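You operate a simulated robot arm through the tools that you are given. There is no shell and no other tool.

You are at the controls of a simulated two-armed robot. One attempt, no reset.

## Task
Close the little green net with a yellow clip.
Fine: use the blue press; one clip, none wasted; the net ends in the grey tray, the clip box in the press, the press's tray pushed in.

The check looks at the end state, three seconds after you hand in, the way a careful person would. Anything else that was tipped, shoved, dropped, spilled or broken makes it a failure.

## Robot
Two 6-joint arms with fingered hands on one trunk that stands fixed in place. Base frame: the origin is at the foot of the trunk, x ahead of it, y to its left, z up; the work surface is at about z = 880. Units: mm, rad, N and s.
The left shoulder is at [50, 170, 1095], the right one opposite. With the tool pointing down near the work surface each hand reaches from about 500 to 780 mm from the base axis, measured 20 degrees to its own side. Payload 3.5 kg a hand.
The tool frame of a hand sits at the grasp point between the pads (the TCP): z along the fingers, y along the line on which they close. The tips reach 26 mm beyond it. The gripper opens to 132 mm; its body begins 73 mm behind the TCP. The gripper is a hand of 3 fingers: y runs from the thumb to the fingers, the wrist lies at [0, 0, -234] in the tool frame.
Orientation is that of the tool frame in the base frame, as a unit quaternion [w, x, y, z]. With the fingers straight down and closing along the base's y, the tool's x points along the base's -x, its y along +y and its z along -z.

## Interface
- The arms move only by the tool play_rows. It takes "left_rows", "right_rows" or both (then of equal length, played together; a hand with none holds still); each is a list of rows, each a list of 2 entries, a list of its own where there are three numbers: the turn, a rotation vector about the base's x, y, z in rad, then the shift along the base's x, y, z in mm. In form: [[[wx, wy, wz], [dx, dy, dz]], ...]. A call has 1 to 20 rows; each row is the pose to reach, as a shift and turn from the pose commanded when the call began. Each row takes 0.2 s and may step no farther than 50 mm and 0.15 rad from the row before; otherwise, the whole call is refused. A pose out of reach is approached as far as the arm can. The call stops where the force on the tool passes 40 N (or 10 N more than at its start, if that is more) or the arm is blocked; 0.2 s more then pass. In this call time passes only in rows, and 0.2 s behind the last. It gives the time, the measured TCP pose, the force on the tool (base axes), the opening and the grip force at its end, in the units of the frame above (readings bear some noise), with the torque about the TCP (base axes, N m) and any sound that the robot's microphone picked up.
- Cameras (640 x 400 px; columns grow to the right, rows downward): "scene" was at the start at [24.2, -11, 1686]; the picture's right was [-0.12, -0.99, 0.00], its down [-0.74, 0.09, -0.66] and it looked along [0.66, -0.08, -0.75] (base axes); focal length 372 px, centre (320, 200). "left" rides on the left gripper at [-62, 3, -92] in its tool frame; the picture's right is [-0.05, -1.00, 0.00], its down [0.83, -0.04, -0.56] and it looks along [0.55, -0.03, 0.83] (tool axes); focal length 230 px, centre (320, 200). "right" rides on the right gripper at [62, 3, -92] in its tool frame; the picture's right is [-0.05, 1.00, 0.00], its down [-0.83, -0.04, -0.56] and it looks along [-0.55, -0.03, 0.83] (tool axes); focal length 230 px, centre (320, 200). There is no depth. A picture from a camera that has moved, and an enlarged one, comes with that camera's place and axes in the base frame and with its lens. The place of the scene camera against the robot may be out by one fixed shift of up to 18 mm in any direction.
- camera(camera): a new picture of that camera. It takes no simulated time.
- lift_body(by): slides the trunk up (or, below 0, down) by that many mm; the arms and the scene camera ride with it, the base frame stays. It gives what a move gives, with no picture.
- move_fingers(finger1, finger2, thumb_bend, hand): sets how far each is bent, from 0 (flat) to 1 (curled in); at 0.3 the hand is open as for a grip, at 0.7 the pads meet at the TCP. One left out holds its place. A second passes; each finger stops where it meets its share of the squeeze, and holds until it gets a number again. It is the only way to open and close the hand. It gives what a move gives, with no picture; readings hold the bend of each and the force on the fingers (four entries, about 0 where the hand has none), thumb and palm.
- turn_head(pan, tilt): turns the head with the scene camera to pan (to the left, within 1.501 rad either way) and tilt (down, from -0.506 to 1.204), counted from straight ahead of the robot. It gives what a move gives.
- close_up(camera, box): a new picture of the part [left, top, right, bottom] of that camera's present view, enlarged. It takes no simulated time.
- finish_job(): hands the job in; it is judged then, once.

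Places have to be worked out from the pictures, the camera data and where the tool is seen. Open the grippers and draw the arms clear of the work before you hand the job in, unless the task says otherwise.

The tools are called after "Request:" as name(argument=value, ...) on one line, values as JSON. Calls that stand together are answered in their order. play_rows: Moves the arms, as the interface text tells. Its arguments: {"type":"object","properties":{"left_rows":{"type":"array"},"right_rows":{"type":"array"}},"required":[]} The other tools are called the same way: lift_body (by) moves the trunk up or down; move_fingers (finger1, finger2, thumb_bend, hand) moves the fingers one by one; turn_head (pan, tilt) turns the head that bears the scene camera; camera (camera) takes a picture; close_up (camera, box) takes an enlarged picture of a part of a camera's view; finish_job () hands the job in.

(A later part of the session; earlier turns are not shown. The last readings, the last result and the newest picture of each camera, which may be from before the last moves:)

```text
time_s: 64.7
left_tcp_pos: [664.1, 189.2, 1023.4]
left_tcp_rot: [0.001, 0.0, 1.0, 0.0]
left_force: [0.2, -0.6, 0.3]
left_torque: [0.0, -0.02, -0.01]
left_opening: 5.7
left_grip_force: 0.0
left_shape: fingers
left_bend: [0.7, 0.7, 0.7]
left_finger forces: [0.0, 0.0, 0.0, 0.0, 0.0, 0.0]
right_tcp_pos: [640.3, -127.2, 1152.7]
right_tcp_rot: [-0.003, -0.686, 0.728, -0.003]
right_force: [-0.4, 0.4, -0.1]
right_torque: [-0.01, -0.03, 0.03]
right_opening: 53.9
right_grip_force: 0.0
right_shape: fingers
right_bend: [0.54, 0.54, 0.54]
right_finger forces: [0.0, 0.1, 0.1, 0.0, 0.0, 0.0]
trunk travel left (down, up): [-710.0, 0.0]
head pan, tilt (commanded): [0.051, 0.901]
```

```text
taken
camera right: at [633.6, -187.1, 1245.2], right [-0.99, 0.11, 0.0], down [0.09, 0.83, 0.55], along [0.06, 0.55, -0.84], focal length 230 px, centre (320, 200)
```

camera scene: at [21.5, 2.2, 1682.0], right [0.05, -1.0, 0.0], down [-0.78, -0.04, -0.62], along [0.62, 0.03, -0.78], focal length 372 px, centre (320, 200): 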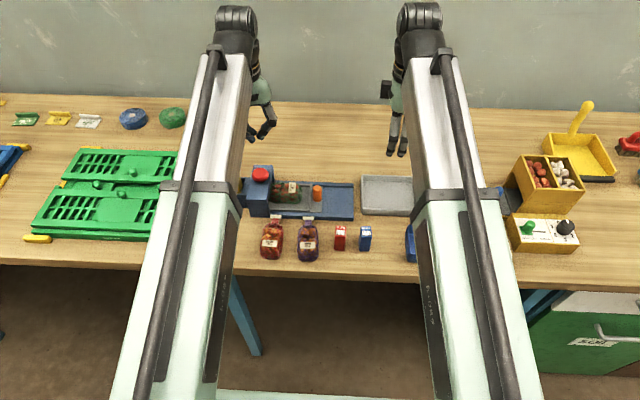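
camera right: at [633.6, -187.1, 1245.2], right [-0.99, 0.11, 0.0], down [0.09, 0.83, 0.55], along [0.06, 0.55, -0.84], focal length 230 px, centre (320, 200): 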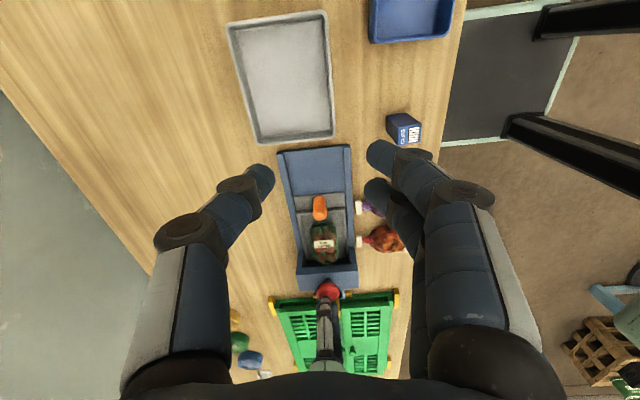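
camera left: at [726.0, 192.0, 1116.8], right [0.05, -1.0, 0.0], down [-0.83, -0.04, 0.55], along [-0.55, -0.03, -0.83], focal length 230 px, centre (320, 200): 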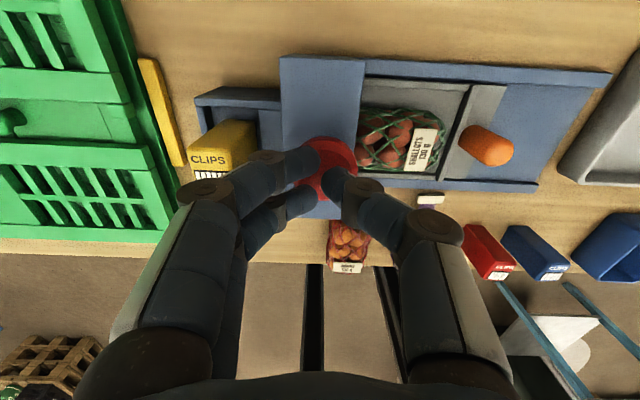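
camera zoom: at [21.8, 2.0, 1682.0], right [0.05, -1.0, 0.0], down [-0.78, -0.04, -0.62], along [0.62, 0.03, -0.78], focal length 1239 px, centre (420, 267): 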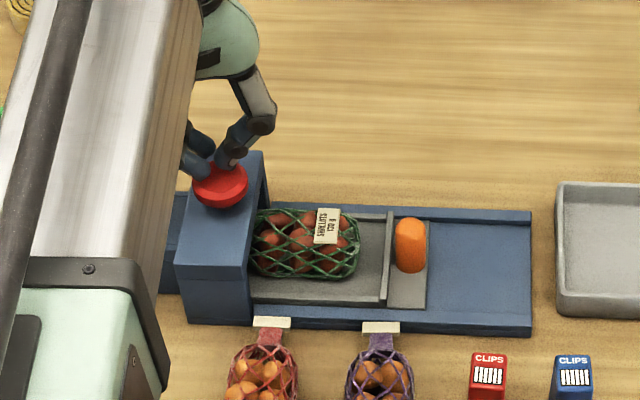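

Tips are about 6 mm above the button, 3 mm off in y. I correct that and start one slow continuous stroke downward.

Request:
play_rows(left_rows=[[[0, 0, 0], [0, -3.5, 0]], [[0, 0, 0], [0, -3.5, -4]], [[0, 0, 0], [0, -3.5, -8]], [[0, 0, 0], [0, -3.5, -12]]])

Request:
close_up(camera="scene", box=[215, 120, 315, 220])

```text
time_s: 65.7
left_tcp_pos: [665.1, 187.0, 1013.5]
left_tcp_rot: [0.001, 0.0, 1.0, -0.001]
left_force: [-0.9, -1.4, 2.8]
left_torque: [-0.02, 0.02, 0.01]
left_opening: 5.7
left_grip_force: 1.3
left_shape: fingers
left_bend: [0.7, 0.7, 0.7]
left_finger forces: [0.3, 0.2, 0.1, 0.0, 2.7, 0.0]
right_tcp_pos: [639.3, -127.3, 1152.8]
right_tcp_rot: [-0.001, -0.687, 0.727, -0.003]
right_force: [-0.7, -0.1, -0.2]
right_torque: [0.01, -0.02, -0.01]
right_opening: 54.1
right_grip_force: 0.0
right_shape: fingers
right_bend: [0.54, 0.54, 0.54]
right_finger forces: [0.1, 0.1, 0.0, 0.0, 0.0, 0.1]
trunk travel left (down, up): [-710.0, 0.0]
head pan, tilt (commanded): [0.051, 0.901]
```

```text
4.00 times, centred on (265, 170) of scene
camera zoom: at [21.5, 1.8, 1682.1], right [0.05, -1.0, 0.0], down [-0.78, -0.04, -0.62], along [0.62, 0.03, -0.78], focal length 1487 px, centre (540, 320)
```

zoom: 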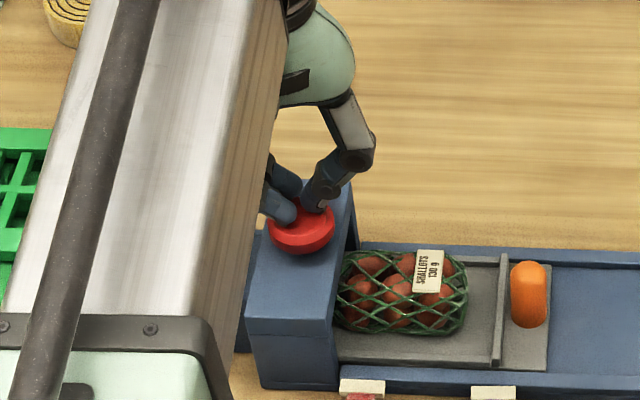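

Touching the button with about 3 N at tool z 1013.5. I continue the same stroke down.

Request:
play_rows(left_rows=[[[0, 0, 0], [0, 0, -3]], [[0, 0, 0], [0, 0, -6]], [[0, 0, 0], [0, 0, -9]]])

Request:
close_up(camera="scene", box=[215, 120, 315, 220])

```text
time_s: 66.5
left_tcp_pos: [664.9, 186.3, 1006.0]
left_tcp_rot: [0.002, 0.0, 1.0, 0.0]
left_force: [-0.5, 0.0, 6.5]
left_torque: [-0.05, -0.03, -0.03]
left_opening: 5.6
left_grip_force: 3.4
left_shape: fingers
left_bend: [0.7, 0.7, 0.7]
left_finger forces: [1.1, 1.4, 0.0, 0.0, 4.1, 0.0]
right_tcp_pos: [640.2, -127.3, 1153.1]
right_tcp_rot: [-0.002, -0.686, 0.727, -0.002]
right_force: [0.3, 0.4, 0.3]
right_torque: [0.0, -0.01, 0.02]
right_opening: 53.9
right_grip_force: 0.0
right_shape: fingers
right_bend: [0.54, 0.54, 0.54]
right_finger forces: [0.0, 0.0, 0.0, 0.0, 0.0, 0.1]
trunk travel left (down, up): [-710.0, 0.0]
head pan, tilt (commanded): [0.051, 0.901]
```

```text
4.00 times, centred on (265, 170) of scene
camera zoom: at [21.2, 1.7, 1682.1], right [0.05, -1.0, 0.0], down [-0.78, -0.04, -0.62], along [0.62, 0.03, -0.78], focal length 1487 px, centre (540, 320)
```

zoom: 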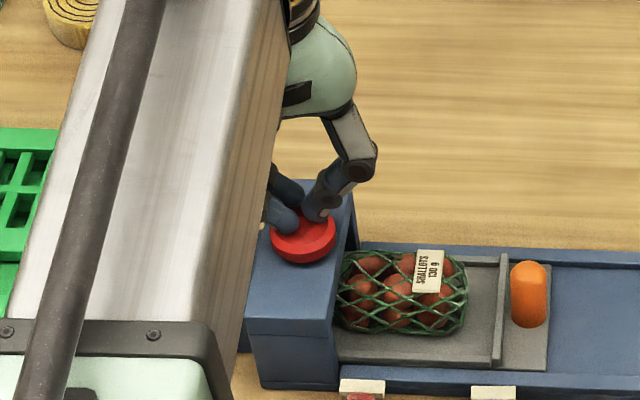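

The button is yielding like a spring, 6.5 N at about 8 mm travel. I keep pressing.

Request:
play_rows(left_rows=[[[0, 0, 0], [0, 0, -3]], [[0, 0, 0], [0, 0, -6]], [[0, 0, 0], [0, 0, -9]], [[0, 0, 0], [0, 0, -12]]])

Request:
close_up(camera="scene", box=[215, 120, 315, 220])

```text
time_s: 67.4
left_tcp_pos: [665.7, 185.5, 1001.2]
left_tcp_rot: [0.005, 0.0, 1.0, 0.0]
left_force: [-5.6, -1.7, 21.7]
left_torque: [-0.15, 0.34, -0.03]
left_opening: 4.3
left_grip_force: 11.5
left_shape: fingers
left_bend: [0.71, 0.71, 0.71]
left_finger forces: [3.8, 5.5, 0.0, 0.0, 13.7, 0.0]
right_tcp_pos: [639.7, -127.9, 1152.4]
right_tcp_rot: [-0.002, -0.686, 0.727, -0.003]
right_force: [0.3, 0.0, 0.7]
right_torque: [0.03, -0.01, 0.01]
right_opening: 54.0
right_grip_force: 0.0
right_shape: fingers
right_bend: [0.54, 0.54, 0.54]
right_finger forces: [0.0, 0.0, 0.0, 0.0, 0.0, 0.0]
trunk travel left (down, up): [-710.0, 0.0]
head pan, tilt (commanded): [0.051, 0.901]
heard: click
stopped in row 4 (left hand): the force on the tool passed its limit at 43 N (the readings are from after the stop); the commanded pose is now the measured one
```

```text
4.00 times, centred on (265, 170) of scene
camera zoom: at [19.4, 1.4, 1682.1], right [0.05, -1.0, 0.0], down [-0.78, -0.04, -0.62], along [0.62, 0.03, -0.78], focal length 1487 px, centre (540, 320)
```

zoom: 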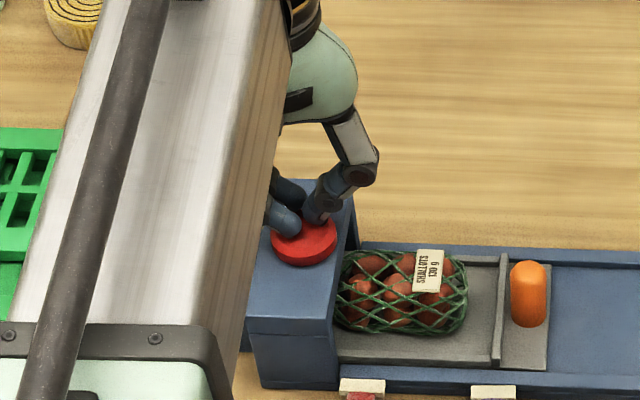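

A click was heard at the bottom of the stroke, so I must not press again. I raise the left hand straight up and away.

Request:
play_rows(left_rows=[[[0, 0, 0], [0, 0, 20]], [[0, 0, 0], [0, 0, 50]], [[0, 0, 0], [0, 0, 90]], [[0, 0, 0], [0, 0, 135]]])

Request:
close_up(camera="scene", box=[215, 120, 365, 240])

Request:
camera(camera="left")

```text
time_s: 68.4
left_tcp_pos: [666.0, 187.5, 1134.8]
left_tcp_rot: [0.003, 0.0, 1.0, 0.0]
left_force: [0.3, 0.4, -0.4]
left_torque: [0.01, 0.0, 0.0]
left_opening: 5.4
left_grip_force: 0.0
left_shape: fingers
left_bend: [0.7, 0.7, 0.7]
left_finger forces: [0.0, 0.0, 0.1, 0.0, 0.1, 0.0]
right_tcp_pos: [639.9, -127.5, 1152.6]
right_tcp_rot: [-0.002, -0.686, 0.727, -0.003]
right_force: [-0.2, 0.5, 0.0]
right_torque: [0.0, 0.0, 0.04]
right_opening: 54.1
right_grip_force: 0.0
right_shape: fingers
right_bend: [0.54, 0.54, 0.54]
right_finger forces: [0.0, 0.0, 0.0, 0.0, 0.0, 0.0]
trunk travel left (down, up): [-710.0, 0.0]
head pan, tilt (commanded): [0.051, 0.901]
```

```text
3.33 times, centred on (290, 180) of scene
camera zoom: at [21.5, 1.7, 1682.0], right [0.05, -1.0, 0.0], down [-0.78, -0.04, -0.62], along [0.62, 0.03, -0.78], focal length 1239 px, centre (420, 267)
```

zoom: 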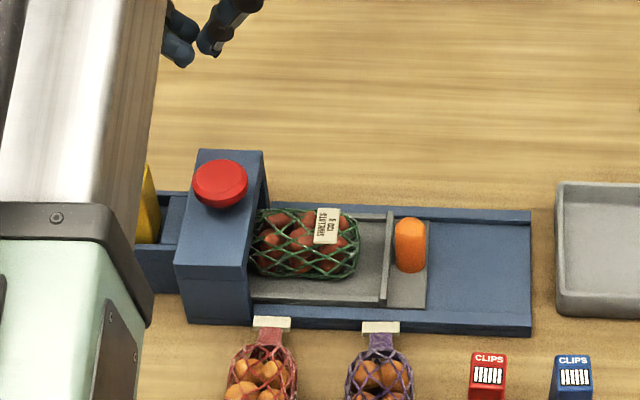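

```text
taken
camera left: at [728.3, 189.1, 1227.3], right [0.05, -1.0, 0.0], down [-0.83, -0.04, 0.55], along [-0.55, -0.03, -0.84], focal length 230 px, centre (320, 200)
```

left: 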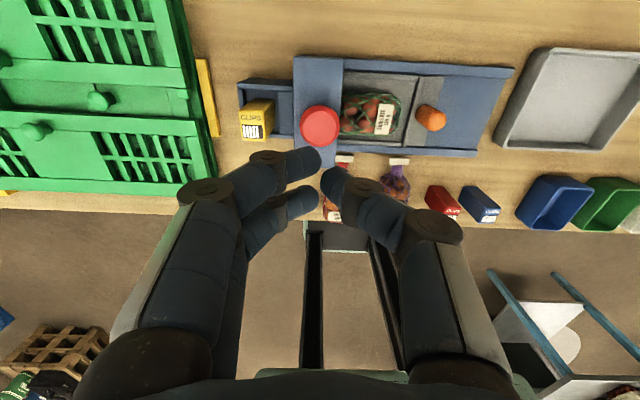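

The button sprang back up. I move the left arm away to the left and open its hand, then bring the right hand back over the knob with its yaw restored.

Request:
play_rows(left_rows=[[[0, 0, 0], [-10, 38, 15]], [[0, 0, 0], [-20, 78, 30]], [[0, 0, 0], [-30, 118, 45]], [[0, 0, 0], [-40, 158, 60]], [[0, 0, 0], [-50, 198, 75]], [[0, 0, 0], [-60, 238, 90]], [[0, 0, 0], [-70, 278, 105]], [[0, 0, 0], [-83, 314, 115]]])

Request:
play_rows(right_rows=[[[0, 0, 0.01], [5, 35, -10]], [[0, 0, 0.02], [10, 70, -25]], [[0, 0, 0.035], [15, 105, -40]], [[0, 0, 0.05], [20, 140, -60]], [[0, 0, 0.058], [24, 172, -80]], [[0, 0, 0.058], [24, 172, -92]], [[0, 0, 0.058], [24, 172, -92]]])

Request:
camera(camera="right")

Request:
close_up(camera="scene", box=[215, 120, 365, 240])

```text
time_s: 70.2
left_tcp_pos: [584.8, 500.0, 1248.3]
left_tcp_rot: [0.004, 0.001, 1.0, 0.0]
left_force: [-0.1, 0.0, -0.1]
left_torque: [0.0, 0.03, -0.01]
left_opening: 5.0
left_grip_force: 0.0
left_shape: fingers
left_bend: [0.7, 0.7, 0.7]
left_finger forces: [0.0, 0.0, 0.1, 0.1, 0.0, 0.0]
right_tcp_pos: [639.4, -127.2, 1153.3]
right_tcp_rot: [-0.002, -0.686, 0.728, -0.002]
right_force: [-0.4, -0.1, -0.1]
right_torque: [0.01, 0.04, 0.01]
right_opening: 54.0
right_grip_force: 0.1
right_shape: fingers
right_bend: [0.54, 0.54, 0.54]
right_finger forces: [0.0, 0.0, 0.0, 0.0, 0.1, 0.0]
trunk travel left (down, up): [-710.0, 0.0]
head pan, tilt (commanded): [0.051, 0.901]
```

```text
time_s: 71.8
left_tcp_pos: [583.8, 500.3, 1247.7]
left_tcp_rot: [0.003, 0.0, 1.0, 0.0]
left_force: [0.0, 0.1, -0.5]
left_torque: [0.0, 0.01, -0.01]
left_opening: 5.2
left_grip_force: 0.1
left_shape: fingers
left_bend: [0.7, 0.7, 0.7]
left_finger forces: [0.0, 0.0, 0.0, 0.0, 0.0, 0.0]
right_tcp_pos: [664.1, 45.0, 1059.0]
right_tcp_rot: [-0.001, -0.707, 0.707, -0.004]
right_force: [-0.1, 0.6, 0.3]
right_torque: [0.03, -0.02, -0.01]
right_opening: 53.8
right_grip_force: 0.0
right_shape: fingers
right_bend: [0.54, 0.54, 0.54]
right_finger forces: [0.1, 0.0, 0.0, 0.0, 0.0, 0.1]
trunk travel left (down, up): [-710.0, 0.0]
head pan, tilt (commanded): [0.051, 0.901]
```

```text
taken
camera right: at [661.7, -14.9, 1152.1], right [-1.0, 0.05, 0.0], down [0.04, 0.83, 0.55], along [0.03, 0.55, -0.84], focal length 230 px, centre (320, 200)
```

right: 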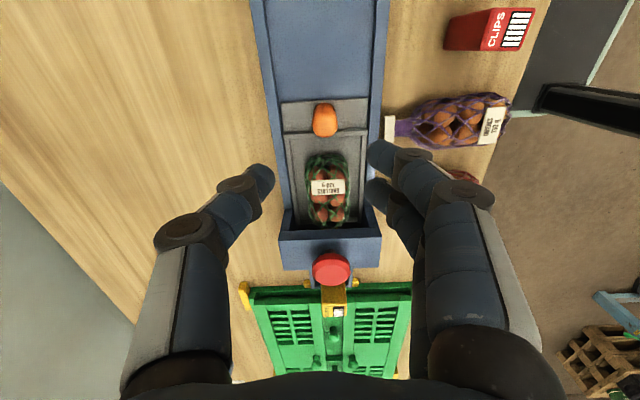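

```text
3.33 times, centred on (290, 180) of scene
camera zoom: at [21.9, 2.2, 1682.0], right [0.05, -1.0, 0.0], down [-0.78, -0.04, -0.62], along [0.62, 0.03, -0.78], focal length 1239 px, centre (420, 267)
```

zoom: 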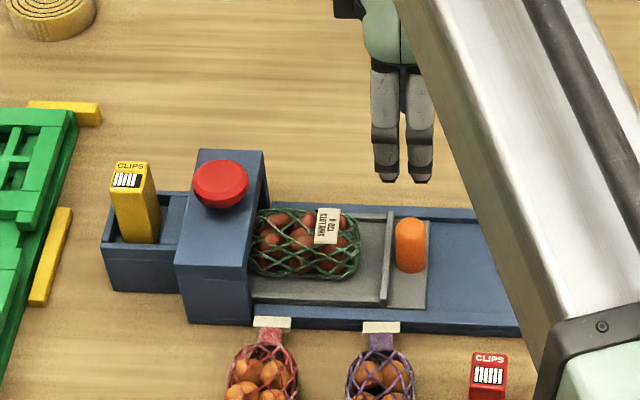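

The knob now reads about (660.5, 45). I go down around it at (661.5, 44.5, 937).

Request:
play_rows(right_rows=[[[0, 0, 0], [-2.5, -0.5, -40]], [[0, 0, 0], [-2.5, -0.5, -80]], [[0, 0, 0], [-2.5, -0.5, -110]], [[0, 0, 0], [-2.5, -0.5, -121.5]], [[0, 0, 0], [-2.5, -0.5, -121.5]]])

Request:
camera(camera="right")

Request:
close_up(camera="scene", box=[235, 150, 355, 230])

```text
time_s: 73.0
left_tcp_pos: [584.6, 499.9, 1248.1]
left_tcp_rot: [0.004, 0.0, 1.0, -0.001]
left_force: [0.4, 0.2, -0.1]
left_torque: [-0.06, 0.01, 0.0]
left_opening: 5.1
left_grip_force: 0.1
left_shape: fingers
left_bend: [0.7, 0.7, 0.7]
left_finger forces: [0.0, 0.0, 0.0, 0.0, 0.1, 0.1]
right_tcp_pos: [660.6, 41.4, 934.5]
right_tcp_rot: [0.002, 0.707, -0.707, 0.002]
right_force: [0.0, 0.0, 1.2]
right_torque: [0.01, 0.07, 0.0]
right_opening: 54.0
right_grip_force: 1.0
right_shape: fingers
right_bend: [0.54, 0.54, 0.54]
right_finger forces: [0.0, 1.5, 0.0, 0.1, 0.0, 0.1]
trunk travel left (down, up): [-710.0, 0.0]
head pan, tilt (commanded): [0.051, 0.901]
```

```text
taken
camera right: at [657.9, -17.6, 1027.9], right [-1.0, 0.05, 0.0], down [0.04, 0.83, 0.55], along [0.03, 0.55, -0.84], focal length 230 px, centre (320, 200)
```

right: 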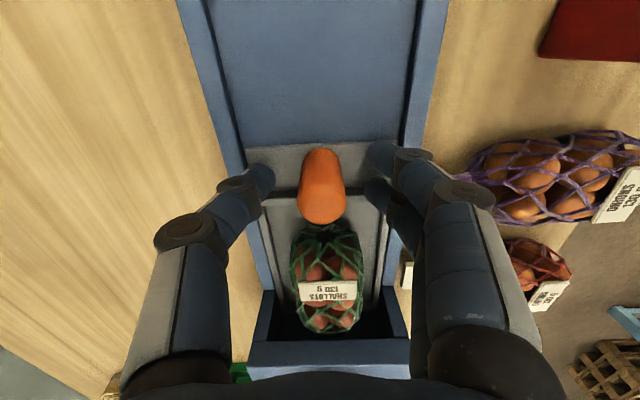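

```text
5.00 times, centred on (295, 190) of scene
camera zoom: at [21.7, 1.9, 1682.0], right [0.05, -1.0, 0.0], down [-0.78, -0.04, -0.62], along [0.62, 0.03, -0.78], focal length 1858 px, centre (445, 250)
```

zoom: 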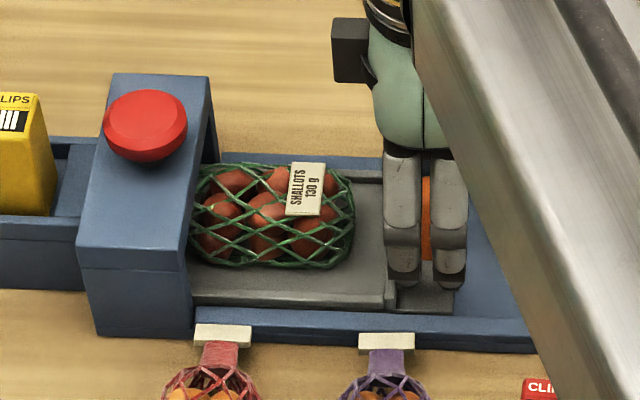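

One finger lightly touches the bar at z 934.5. I raise 2.5 mm and then close on the knob.

Request:
play_rows(right_rows=[[[0, 0, 0], [0, 0, 2.5]]])

Request:
move_fingers(hand="right", finger1=0.68, finger2=0.68, thumb_bend=0.68)

```text
time_s: 73.4
left_tcp_pos: [584.6, 501.1, 1247.8]
left_tcp_rot: [0.003, 0.0, 1.0, 0.0]
left_force: [0.3, -0.4, -0.2]
left_torque: [0.02, -0.02, 0.0]
left_opening: 4.9
left_grip_force: 0.0
left_shape: fingers
left_bend: [0.7, 0.7, 0.7]
left_finger forces: [0.0, 0.0, 0.1, 0.0, 0.0, 0.0]
right_tcp_pos: [660.0, 42.5, 937.2]
right_tcp_rot: [0.002, 0.707, -0.707, 0.003]
right_force: [0.2, 0.1, -0.6]
right_torque: [-0.01, -0.06, -0.01]
right_opening: 54.0
right_grip_force: 0.0
right_shape: fingers
right_bend: [0.54, 0.54, 0.54]
right_finger forces: [0.1, 0.0, 0.1, 0.0, 0.0, 0.1]
trunk travel left (down, up): [-710.0, 0.0]
head pan, tilt (commanded): [0.051, 0.901]
```

```text
time_s: 74.4
left_tcp_pos: [584.7, 500.9, 1248.4]
left_tcp_rot: [0.004, 0.0, 1.0, 0.0]
left_force: [-0.1, 0.7, -1.2]
left_torque: [-0.03, -0.03, 0.0]
left_opening: 5.4
left_grip_force: 0.1
left_shape: fingers
left_bend: [0.7, 0.7, 0.7]
left_finger forces: [0.0, 0.0, 0.1, 0.0, 0.1, 0.1]
right_tcp_pos: [659.8, 42.4, 938.6]
right_tcp_rot: [0.002, 0.707, -0.707, 0.003]
right_force: [0.8, 0.5, -1.9]
right_torque: [0.01, -0.01, 0.05]
right_opening: 19.8
right_grip_force: 3.7
right_shape: fingers
right_bend: [0.66, 0.65, 0.66]
right_finger forces: [1.6, 2.0, 0.0, 0.0, 4.2, 0.0]
trunk travel left (down, up): [-710.0, 0.0]
head pan, tilt (commanded): [0.051, 0.901]
```

The knob is held. I pull the tray out, first 20 mm, and check that the net comes along.

Request:
play_rows(right_rows=[[[0, 0, 0], [0, -4, 0]], [[0, 0, 0], [0, -9, 0]], [[0, 0, 0], [0, -14, 0]], [[0, 0, 0], [0, -20, 0]]])

Request:
close_up(camera="scene", box=[235, 150, 355, 230])

```text
time_s: 75.4
left_tcp_pos: [584.3, 500.2, 1246.7]
left_tcp_rot: [0.003, 0.0, 1.0, 0.0]
left_force: [0.0, -0.2, 0.1]
left_torque: [-0.01, 0.03, -0.02]
left_opening: 5.4
left_grip_force: 0.0
left_shape: fingers
left_bend: [0.7, 0.7, 0.7]
left_finger forces: [0.0, 0.1, 0.2, 0.0, 0.0, 0.1]
right_tcp_pos: [661.3, 23.6, 938.8]
right_tcp_rot: [0.002, 0.707, -0.707, 0.003]
right_force: [-1.0, 1.0, -5.8]
right_torque: [-0.03, 0.0, 0.01]
right_opening: 19.7
right_grip_force: 3.5
right_shape: fingers
right_bend: [0.66, 0.65, 0.66]
right_finger forces: [1.8, 2.5, 0.1, 0.0, 3.3, 0.0]
trunk travel left (down, up): [-710.0, 0.0]
head pan, tilt (commanded): [0.051, 0.901]
```

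```text
5.00 times, centred on (295, 190) of scene
camera zoom: at [22.3, 2.0, 1682.0], right [0.05, -1.0, 0.0], down [-0.78, -0.04, -0.62], along [0.62, 0.03, -0.78], focal length 1858 px, centre (445, 250)
```

zoom: 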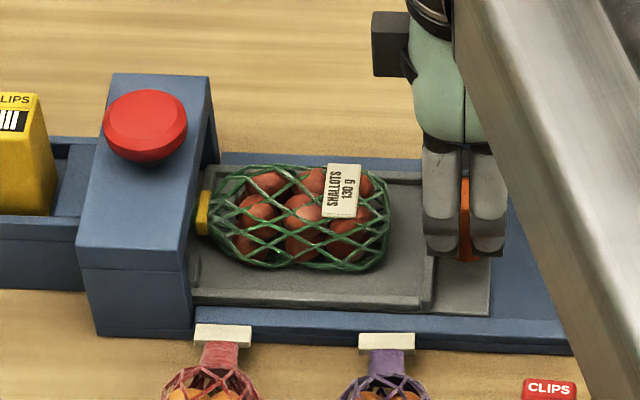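

A yellow clip is visible on the net's neck. I pull the tray out the rest of the way.

Request:
play_rows(right_rows=[[[0, 0, 0], [0, -7, 0]], [[0, 0, 0], [0, -14, 0]], [[0, 0, 0], [0, -21, 0]], [[0, 0, 0], [0, -28, 0]], [[0, 0, 0], [0, -35, 0]], [[0, 0, 0], [0, -42, 0]], [[0, 0, 0], [0, -47, 0]]])

Request:
close_up(camera="scene", box=[235, 150, 355, 230])

Request:
camera(camera="right")

```text
time_s: 77.0
left_tcp_pos: [585.6, 500.1, 1247.3]
left_tcp_rot: [0.004, 0.0, 1.0, 0.0]
left_force: [0.2, 0.4, -0.8]
left_torque: [0.02, -0.03, 0.04]
left_opening: 5.3
left_grip_force: 0.0
left_shape: fingers
left_bend: [0.7, 0.7, 0.7]
left_finger forces: [0.0, 0.0, 0.0, 0.0, 0.0, 0.0]
right_tcp_pos: [661.7, -22.6, 940.7]
right_tcp_rot: [0.002, 0.707, -0.707, 0.003]
right_force: [-0.2, 1.1, -5.0]
right_torque: [0.03, -0.02, 0.04]
right_opening: 19.3
right_grip_force: 4.4
right_shape: fingers
right_bend: [0.65, 0.64, 0.66]
right_finger forces: [1.8, 2.5, 0.0, 0.0, 3.6, 0.0]
trunk travel left (down, up): [-710.0, 0.0]
head pan, tilt (commanded): [0.051, 0.901]
```

```text
5.00 times, centred on (295, 190) of scene
camera zoom: at [22.4, 2.0, 1682.0], right [0.05, -1.0, 0.0], down [-0.78, -0.04, -0.62], along [0.62, 0.03, -0.78], focal length 1858 px, centre (445, 250)
```

zoom: 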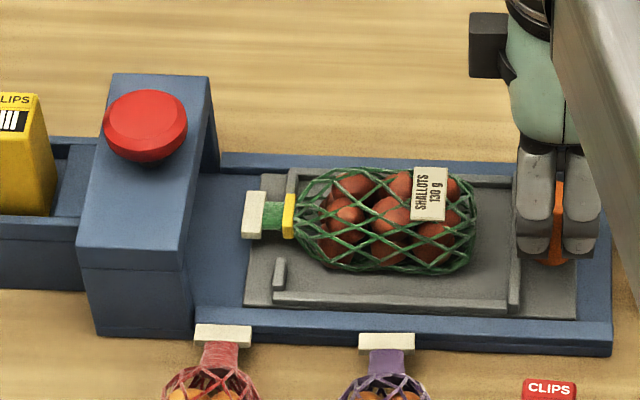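

```text
taken
camera right: at [658.8, -82.6, 1033.9], right [-1.0, 0.05, 0.0], down [0.04, 0.83, 0.55], along [0.03, 0.55, -0.84], focal length 230 px, centre (320, 200)
```

right: 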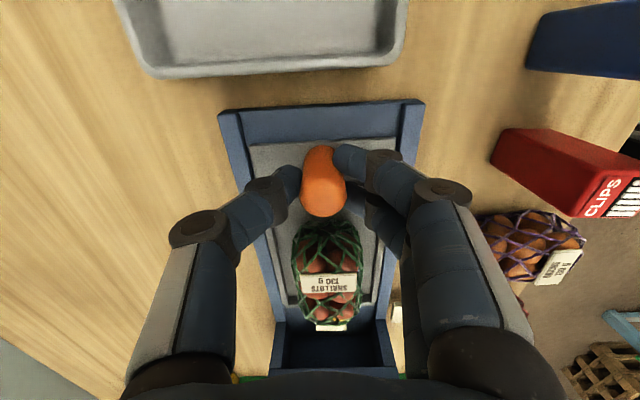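

The net is closed with a yellow clip on its neck, and the tray is out. I let go of the knob and raise the hand.

Request:
move_fingers(hand="right", finger1=0.54, finger2=0.54, thumb_bend=0.54)

Request:
play_rows(right_rows=[[[0, 0, 0], [0, -1, 10]], [[0, 0, 0], [0, -1, 45]], [[0, 0, 0], [0, 10, 85]], [[0, 0, 0], [0, 40, 120]], [[0, 0, 0], [-1, 85, 120]], [[0, 0, 0], [-1, 85, 120]]])

Request:
close_up(camera="right", box=[220, 0, 420, 240])

Request:
close_up(camera="scene", box=[235, 150, 355, 230])

```text
time_s: 78.0
left_tcp_pos: [584.8, 499.5, 1246.2]
left_tcp_rot: [0.002, 0.0, 1.0, 0.0]
left_force: [0.3, 0.1, 0.6]
left_torque: [-0.02, 0.03, 0.01]
left_opening: 5.1
left_grip_force: 0.0
left_shape: fingers
left_bend: [0.7, 0.7, 0.7]
left_finger forces: [0.0, 0.0, 0.1, 0.0, 0.1, 0.1]
right_tcp_pos: [661.4, -22.1, 940.4]
right_tcp_rot: [0.002, 0.707, -0.707, 0.003]
right_force: [0.9, -0.6, 0.9]
right_torque: [0.0, 0.01, 0.0]
right_opening: 53.7
right_grip_force: 0.1
right_shape: fingers
right_bend: [0.54, 0.54, 0.54]
right_finger forces: [0.0, 0.1, 0.0, 0.0, 0.1, 0.1]
trunk travel left (down, up): [-710.0, 0.0]
head pan, tilt (commanded): [0.051, 0.901]
```

```text
time_s: 79.4
left_tcp_pos: [585.2, 499.3, 1247.2]
left_tcp_rot: [0.003, 0.001, 1.0, 0.001]
left_force: [0.6, 0.5, 0.0]
left_torque: [0.0, 0.0, 0.04]
left_opening: 5.2
left_grip_force: 0.1
left_shape: fingers
left_bend: [0.7, 0.7, 0.7]
left_finger forces: [0.1, 0.1, 0.1, 0.0, 0.0, 0.0]
right_tcp_pos: [661.7, 62.2, 1062.2]
right_tcp_rot: [-0.002, -0.707, 0.707, -0.003]
right_force: [0.4, 0.3, 0.9]
right_torque: [0.02, -0.01, 0.0]
right_opening: 53.8
right_grip_force: 0.1
right_shape: fingers
right_bend: [0.54, 0.54, 0.54]
right_finger forces: [0.1, 0.1, 0.1, 0.0, 0.1, 0.1]
trunk travel left (down, up): [-710.0, 0.0]
head pan, tilt (commanded): [0.051, 0.901]
```

```text
1.67 times, centred on (320, 120) of right
camera zoom: at [658.7, 2.6, 1154.7], right [-1.0, 0.05, 0.0], down [0.04, 0.83, 0.55], along [0.03, 0.55, -0.84], focal length 384 px, centre (320, 333)
```

zoom: 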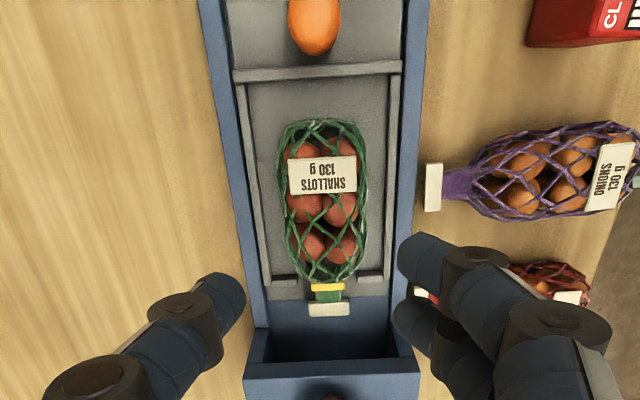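

```text
5.00 times, centred on (295, 190) of scene
camera zoom: at [21.7, 1.4, 1682.0], right [0.05, -1.0, 0.0], down [-0.78, -0.04, -0.62], along [0.62, 0.03, -0.78], focal length 1858 px, centre (445, 250)
```

zoom: 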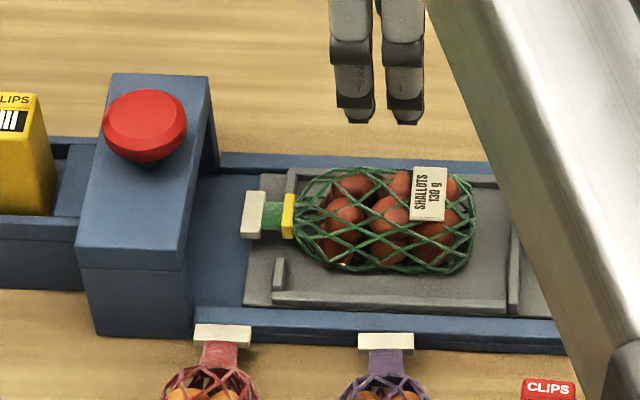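

The net's body centre is at about (659.5, 68.5). I open a bit wider, move over it, and go down to z≈941, tips still above the ridges.

Request:
move_fingers(hand="right", finger1=0.5, finger2=0.5, thumb_bend=0.5)

Request:
play_rows(right_rows=[[[0, 0, 0], [-2, 6, -30]], [[0, 0, 0], [-2, 6, -65]], [[0, 0, 0], [-2, 6, -100]], [[0, 0, 0], [-2, 6, -119]], [[0, 0, 0], [-2, 6, -119]]])

Request:
camera(camera="right")

Request:
close_up(camera="scene", box=[235, 150, 355, 230])

```text
time_s: 80.4
left_tcp_pos: [584.9, 500.1, 1246.8]
left_tcp_rot: [0.003, -0.001, 1.0, 0.0]
left_force: [-0.3, 0.1, 0.2]
left_torque: [-0.03, 0.01, -0.01]
left_opening: 5.2
left_grip_force: 0.0
left_shape: fingers
left_bend: [0.7, 0.7, 0.7]
left_finger forces: [0.0, 0.0, 0.0, 0.1, 0.0, 0.1]
right_tcp_pos: [662.1, 63.8, 1062.0]
right_tcp_rot: [-0.001, -0.706, 0.708, -0.003]
right_force: [-0.1, -0.1, -0.5]
right_torque: [0.01, -0.02, 0.01]
right_opening: 67.3
right_grip_force: 0.2
right_shape: fingers
right_bend: [0.5, 0.5, 0.5]
right_finger forces: [0.0, 0.1, 0.0, 0.1, 0.0, 0.1]
trunk travel left (down, up): [-710.0, 0.0]
head pan, tilt (commanded): [0.051, 0.901]
```

```text
time_s: 81.6
left_tcp_pos: [585.7, 500.6, 1248.4]
left_tcp_rot: [0.004, 0.0, 1.0, 0.0]
left_force: [0.7, -0.7, -0.5]
left_torque: [0.03, -0.05, -0.06]
left_opening: 5.4
left_grip_force: 0.1
left_shape: fingers
left_bend: [0.7, 0.7, 0.7]
left_finger forces: [0.1, 0.0, 0.1, 0.1, 0.0, 0.0]
right_tcp_pos: [661.3, 67.5, 943.8]
right_tcp_rot: [-0.002, -0.707, 0.707, -0.003]
right_force: [0.0, 0.2, 0.7]
right_torque: [0.03, -0.03, 0.02]
right_opening: 67.3
right_grip_force: 0.1
right_shape: fingers
right_bend: [0.5, 0.5, 0.5]
right_finger forces: [0.0, 0.1, 0.0, 0.1, 0.0, 0.1]
trunk travel left (down, up): [-710.0, 0.0]
head pan, tilt (commanded): [0.051, 0.901]
```

```text
taken
camera right: at [657.6, 6.2, 1036.3], right [-1.0, 0.05, 0.0], down [0.04, 0.83, 0.55], along [0.03, 0.55, -0.84], focal length 230 px, centre (320, 200)
```

right: 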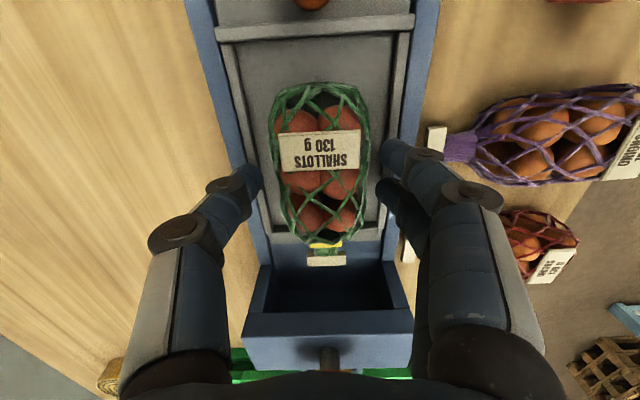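

```text
5.00 times, centred on (295, 190) of scene
camera zoom: at [21.8, 2.1, 1682.0], right [0.05, -1.0, 0.0], down [-0.78, -0.04, -0.62], along [0.62, 0.03, -0.78], focal length 1858 px, centre (445, 250)
```

zoom: 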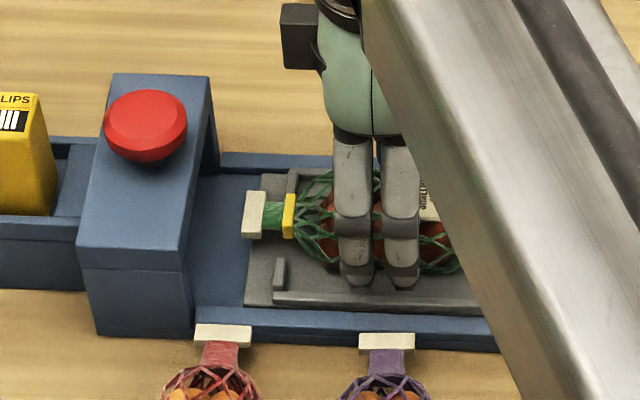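

The net is centred between the fingers. I narrow to 0.535 and lower 10 mm to z≈934.

Request:
move_fingers(hand="right", finger1=0.53, finger2=0.53, thumb_bend=0.53)

Request:
play_rows(right_rows=[[[0, 0, 0], [0, 0, -4]], [[0, 0, 0], [0, 0, -8]], [[0, 0, 0], [0, 0, -10]]])

Request:
camera(camera="right")

```text
time_s: 82.6
left_tcp_pos: [585.8, 499.3, 1247.1]
left_tcp_rot: [0.004, 0.0, 1.0, 0.0]
left_force: [1.3, 0.8, -0.9]
left_torque: [0.0, -0.01, 0.02]
left_opening: 5.4
left_grip_force: 0.1
left_shape: fingers
left_bend: [0.7, 0.7, 0.7]
left_finger forces: [0.1, 0.0, 0.1, 0.0, 0.0, 0.0]
right_tcp_pos: [660.1, 66.0, 944.4]
right_tcp_rot: [-0.002, -0.707, 0.708, -0.004]
right_force: [-0.9, 0.0, -0.3]
right_torque: [-0.04, -0.02, -0.02]
right_opening: 58.4
right_grip_force: 0.0
right_shape: fingers
right_bend: [0.53, 0.53, 0.53]
right_finger forces: [0.0, 0.0, 0.0, 0.0, 0.0, 0.0]
trunk travel left (down, up): [-710.0, 0.0]
head pan, tilt (commanded): [0.051, 0.901]
```

```text
time_s: 83.4
left_tcp_pos: [583.9, 499.2, 1248.9]
left_tcp_rot: [0.005, 0.0, 1.0, 0.0]
left_force: [0.2, -0.9, -0.9]
left_torque: [-0.02, -0.01, 0.0]
left_opening: 5.4
left_grip_force: 0.1
left_shape: fingers
left_bend: [0.7, 0.7, 0.7]
left_finger forces: [0.0, 0.0, 0.0, 0.1, 0.0, 0.0]
right_tcp_pos: [659.0, 67.5, 935.8]
right_tcp_rot: [0.001, 0.707, -0.707, 0.004]
right_force: [-0.7, -0.6, 11.2]
right_torque: [0.01, -0.41, -0.04]
right_opening: 58.1
right_grip_force: 5.9
right_shape: fingers
right_bend: [0.53, 0.53, 0.53]
right_finger forces: [0.0, 0.0, 0.1, 0.0, 10.7, 0.0]
trunk travel left (down, up): [-710.0, 0.0]
head pan, tilt (commanded): [0.051, 0.901]
```

```text
taken
camera right: at [656.1, 7.3, 1027.7], right [-1.0, 0.05, 0.0], down [0.04, 0.83, 0.55], along [0.03, 0.55, -0.84], focal length 230 px, centre (320, 200)
```

right: 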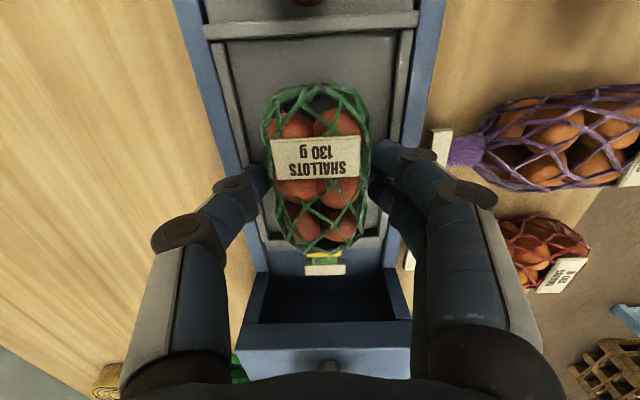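

The thumb tip is resting on the far ridge at 11 N. I raise 2.5 mm off it and close on the net from there.

Request:
play_rows(right_rows=[[[0, 0, 0], [0.5, 0, 4]]])

Request:
move_fingers(hand="right", finger1=0.63, finger2=0.63, thumb_bend=0.63)

Request:
camera(camera="right")

```text
time_s: 83.8
left_tcp_pos: [583.3, 500.5, 1245.8]
left_tcp_rot: [0.004, 0.0, 1.0, 0.0]
left_force: [0.3, 0.1, 0.2]
left_torque: [0.0, 0.0, 0.0]
left_opening: 5.3
left_grip_force: 0.2
left_shape: fingers
left_bend: [0.7, 0.7, 0.7]
left_finger forces: [0.0, 0.1, 0.0, 0.0, 0.0, 0.0]
right_tcp_pos: [660.3, 66.9, 935.7]
right_tcp_rot: [-0.002, -0.707, 0.707, -0.003]
right_force: [0.8, -1.1, 0.3]
right_torque: [0.0, -0.01, 0.01]
right_opening: 58.3
right_grip_force: 0.1
right_shape: fingers
right_bend: [0.53, 0.53, 0.53]
right_finger forces: [0.0, 0.0, 0.0, 0.0, 0.0, 0.0]
trunk travel left (down, up): [-710.0, 0.0]
head pan, tilt (commanded): [0.051, 0.901]
```

```text
time_s: 84.8
left_tcp_pos: [584.5, 501.5, 1247.7]
left_tcp_rot: [0.004, 0.0, 1.0, 0.0]
left_force: [0.2, 0.1, 0.6]
left_torque: [0.03, -0.02, 0.0]
left_opening: 5.2
left_grip_force: 0.1
left_shape: fingers
left_bend: [0.7, 0.7, 0.7]
left_finger forces: [0.1, 0.0, 0.1, 0.0, 0.0, 0.1]
right_tcp_pos: [659.1, 68.1, 936.8]
right_tcp_rot: [0.001, 0.707, -0.707, 0.003]
right_force: [-0.3, -0.1, 0.2]
right_torque: [-0.01, 0.03, 0.0]
right_opening: 47.4
right_grip_force: 9.3
right_shape: fingers
right_bend: [0.57, 0.56, 0.59]
right_finger forces: [4.2, 4.6, 0.0, 0.0, 8.9, 0.0]
trunk travel left (down, up): [-710.0, 0.0]
head pan, tilt (commanded): [0.051, 0.901]
```

```text
taken
camera right: at [656.9, 7.5, 1029.6], right [-1.0, 0.05, 0.0], down [0.04, 0.83, 0.55], along [0.03, 0.55, -0.84], focal length 230 px, centre (320, 200)
```

right: 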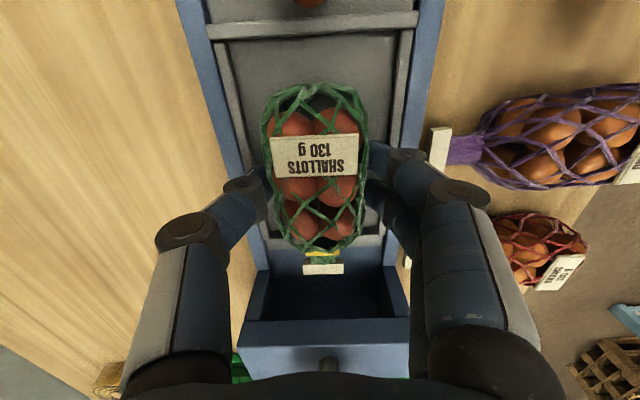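

The net is gripped at 47 mm with 9 N. I lift gently 25 mm and check that it comes up and the tray stays.

Request:
play_rows(right_rows=[[[0, 0, 0], [0, 0, 6]], [[0, 0, 0], [0, 0, 14]], [[0, 0, 0], [0, 0, 25]]])

Request:
camera(camera="right")

Request:
close_up(camera="scene", box=[235, 150, 355, 230])

```text
time_s: 85.6
left_tcp_pos: [583.8, 501.0, 1246.9]
left_tcp_rot: [0.004, -0.001, 1.0, 0.0]
left_force: [-1.0, 0.8, -0.4]
left_torque: [0.02, -0.01, 0.01]
left_opening: 5.5
left_grip_force: 0.0
left_shape: fingers
left_bend: [0.7, 0.7, 0.7]
left_finger forces: [0.0, 0.0, 0.1, 0.0, 0.0, 0.0]
right_tcp_pos: [658.9, 68.8, 962.3]
right_tcp_rot: [0.001, 0.707, -0.707, 0.003]
right_force: [0.2, 0.4, -1.9]
right_torque: [0.02, 0.0, -0.02]
right_opening: 47.3
right_grip_force: 9.2
right_shape: fingers
right_bend: [0.57, 0.56, 0.59]
right_finger forces: [4.3, 4.6, 0.1, 0.0, 9.1, 0.0]
trunk travel left (down, up): [-710.0, 0.0]
head pan, tilt (commanded): [0.051, 0.901]
```

```text
taken
camera right: at [656.1, 7.8, 1054.4], right [-1.0, 0.05, 0.0], down [0.04, 0.83, 0.55], along [0.03, 0.55, -0.84], focal length 230 px, centre (320, 200)
```

right: 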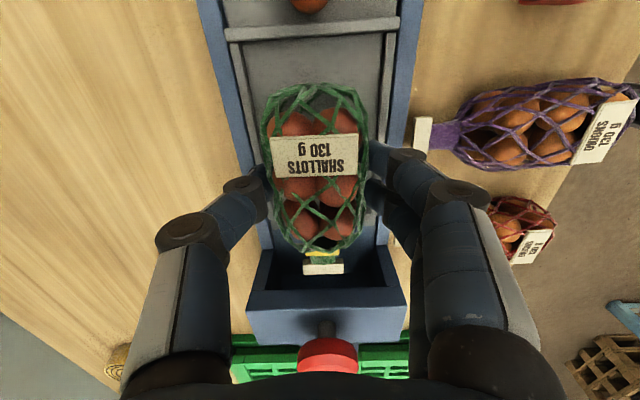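

```text
5.00 times, centred on (295, 190) of scene
camera zoom: at [21.8, 2.0, 1682.0], right [0.05, -1.0, 0.0], down [-0.78, -0.04, -0.62], along [0.62, 0.03, -0.78], focal length 1858 px, centre (445, 250)
```

zoom: 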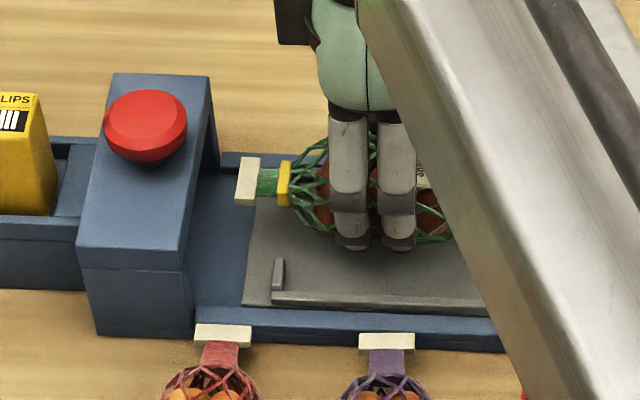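

The net is up and the tray stayed. I lift it to z≈1060 and carry it over the grey tray (centre about (680, -156)), turning back 8° to stay inside the wrist's range.

Request:
play_rows(right_rows=[[[0, 0, 0], [0, 0, 45]], [[0, 0, 0], [0, 0, 95]], [[0, 0, -0.03], [3, -35, 97]], [[0, 0, -0.06], [7, -75, 97]], [[0, 0, -0.09], [11, -115, 97]], [[0, 0, -0.12], [15, -155, 97]], [[0, 0, -0.14], [18, -195, 97]], [[0, 0, -0.145], [21, -237, 97]], [[0, 0, -0.145], [21, -237, 97]]])

Request:
camera(camera="right")

Request:
camera(camera="scene")

```text
time_s: 87.6
left_tcp_pos: [584.0, 501.8, 1246.8]
left_tcp_rot: [0.003, 0.0, 1.0, 0.001]
left_force: [0.3, 0.4, 0.3]
left_torque: [-0.05, 0.01, -0.01]
left_opening: 5.3
left_grip_force: 0.1
left_shape: fingers
left_bend: [0.7, 0.7, 0.7]
left_finger forces: [0.1, 0.0, 0.0, 0.0, 0.1, 0.0]
right_tcp_pos: [680.0, -170.5, 1060.7]
right_tcp_rot: [-0.002, -0.654, 0.757, -0.003]
right_force: [0.7, 0.5, -1.5]
right_torque: [-0.01, 0.01, 0.01]
right_opening: 47.1
right_grip_force: 9.3
right_shape: fingers
right_bend: [0.57, 0.57, 0.59]
right_finger forces: [4.1, 4.5, 0.0, 0.0, 8.9, 0.1]
trunk travel left (down, up): [-710.0, 0.0]
head pan, tilt (commanded): [0.051, 0.901]
```

```text
taken
camera right: at [669.0, -229.2, 1153.6], right [-0.98, 0.2, 0.0], down [0.16, 0.82, 0.55], along [0.11, 0.54, -0.84], focal length 230 px, centre (320, 200)
```

right: 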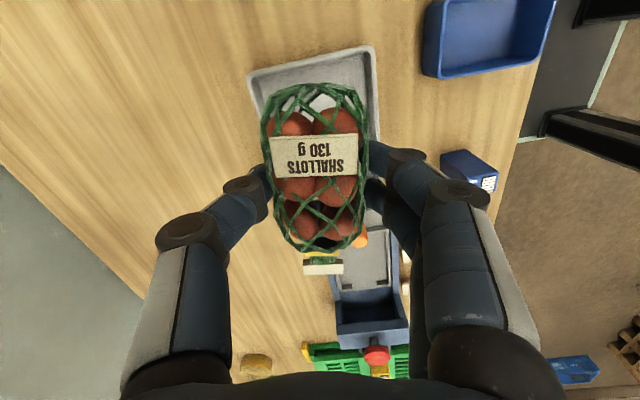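

```text
taken
camera scene: at [21.9, 2.5, 1682.0], right [0.05, -1.0, 0.0], down [-0.78, -0.04, -0.62], along [0.62, 0.03, -0.78], focal length 372 px, centre (320, 200)
```

scene: 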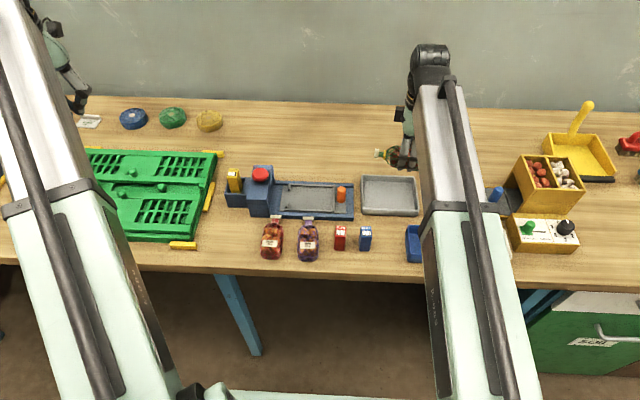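

The net hangs over the grey tray. I enlarge both views to measure the tray's edges before lowering.

Request:
close_up(camera="scene", box=[340, 130, 460, 230])

Request:
close_up(camera="right", box=[220, 20, 440, 260])

```text
4.00 times, centred on (400, 180) of scene
camera zoom: at [21.9, 2.5, 1682.0], right [0.05, -1.0, 0.0], down [-0.78, -0.04, -0.62], along [0.62, 0.03, -0.78], focal length 1487 px, centre (0, 280)
```

zoom: 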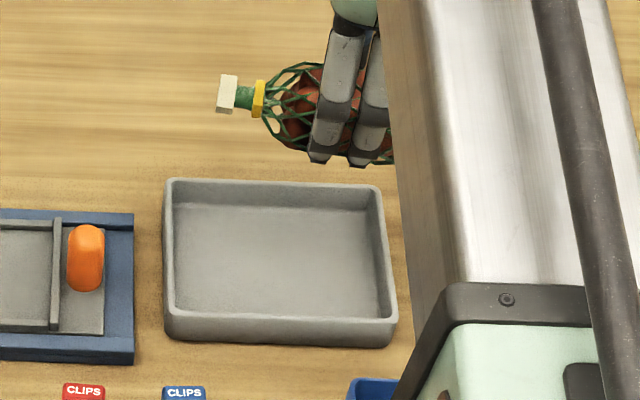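

```text
1.67 times, centred on (330, 140) of right
camera zoom: at [669.0, -229.2, 1153.6], right [-0.98, 0.2, 0.0], down [0.16, 0.82, 0.55], along [0.11, 0.54, -0.84], focal length 384 px, centre (303, 300)
```

zoom: 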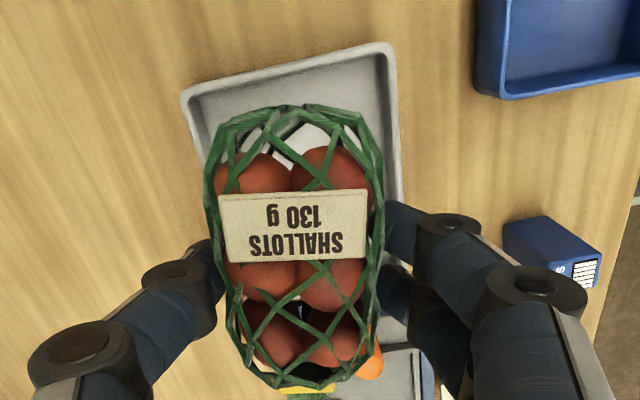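

In the corrected frame the grey tray spans about x 623–741, y -226 to -78 (rim z≈903), centre (682, -151). The net's middle is near y -158, so I shift +7 in y and +1 in x and lower to z≈958.

Request:
play_rows(right_rows=[[[0, 0, 0], [1, 4, -30]], [[0, 0, 0], [1, 7, -60]], [[0, 0, 0], [1, 7, -85]], [[0, 0, 0], [1, 7, -102]], [[0, 0, 0], [1, 7, -102]]])

Request:
camera(camera="right")

Request:
close_up(camera="scene", box=[340, 130, 460, 230])

```text
time_s: 88.8
left_tcp_pos: [584.7, 499.5, 1246.9]
left_tcp_rot: [0.004, 0.0, 1.0, 0.0]
left_force: [0.7, 0.0, -0.1]
left_torque: [0.01, -0.02, -0.01]
left_opening: 5.1
left_grip_force: 0.0
left_shape: fingers
left_bend: [0.7, 0.7, 0.7]
left_finger forces: [0.0, 0.0, 0.0, 0.0, 0.0, 0.0]
right_tcp_pos: [678.2, -162.5, 955.5]
right_tcp_rot: [-0.002, -0.654, 0.756, -0.002]
right_force: [0.5, 0.4, -1.4]
right_torque: [0.04, 0.01, 0.01]
right_opening: 47.2
right_grip_force: 8.9
right_shape: fingers
right_bend: [0.57, 0.57, 0.59]
right_finger forces: [4.2, 4.6, 0.0, 0.1, 8.8, 0.0]
trunk travel left (down, up): [-710.0, 0.0]
head pan, tilt (commanded): [0.051, 0.901]
```

```text
taken
camera right: at [667.5, -221.6, 1048.5], right [-0.98, 0.2, 0.0], down [0.16, 0.82, 0.55], along [0.11, 0.54, -0.84], focal length 230 px, centre (320, 200)
```

right: 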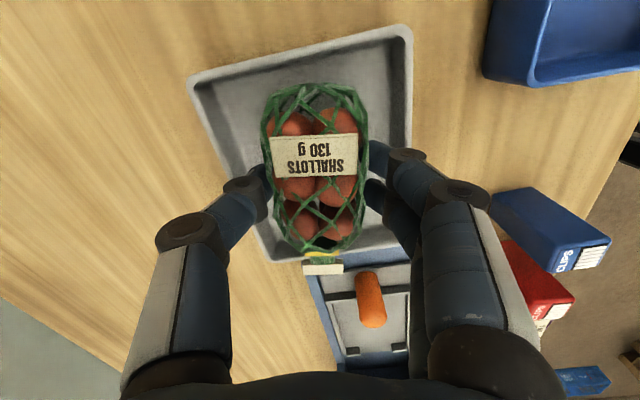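

```text
4.00 times, centred on (400, 180) of scene
camera zoom: at [21.9, 2.0, 1682.0], right [0.05, -1.0, 0.0], down [-0.78, -0.04, -0.62], along [0.62, 0.03, -0.78], focal length 1487 px, centre (0, 280)
```

zoom: 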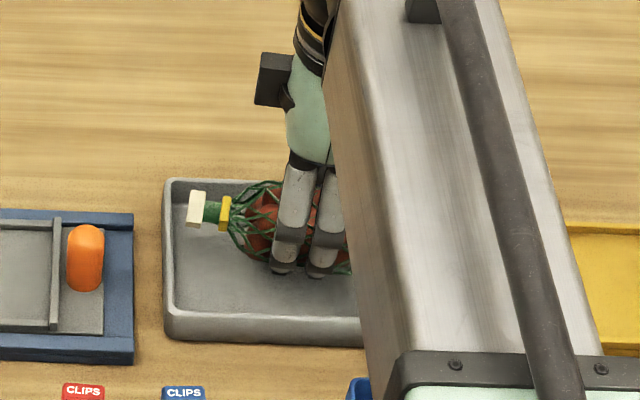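

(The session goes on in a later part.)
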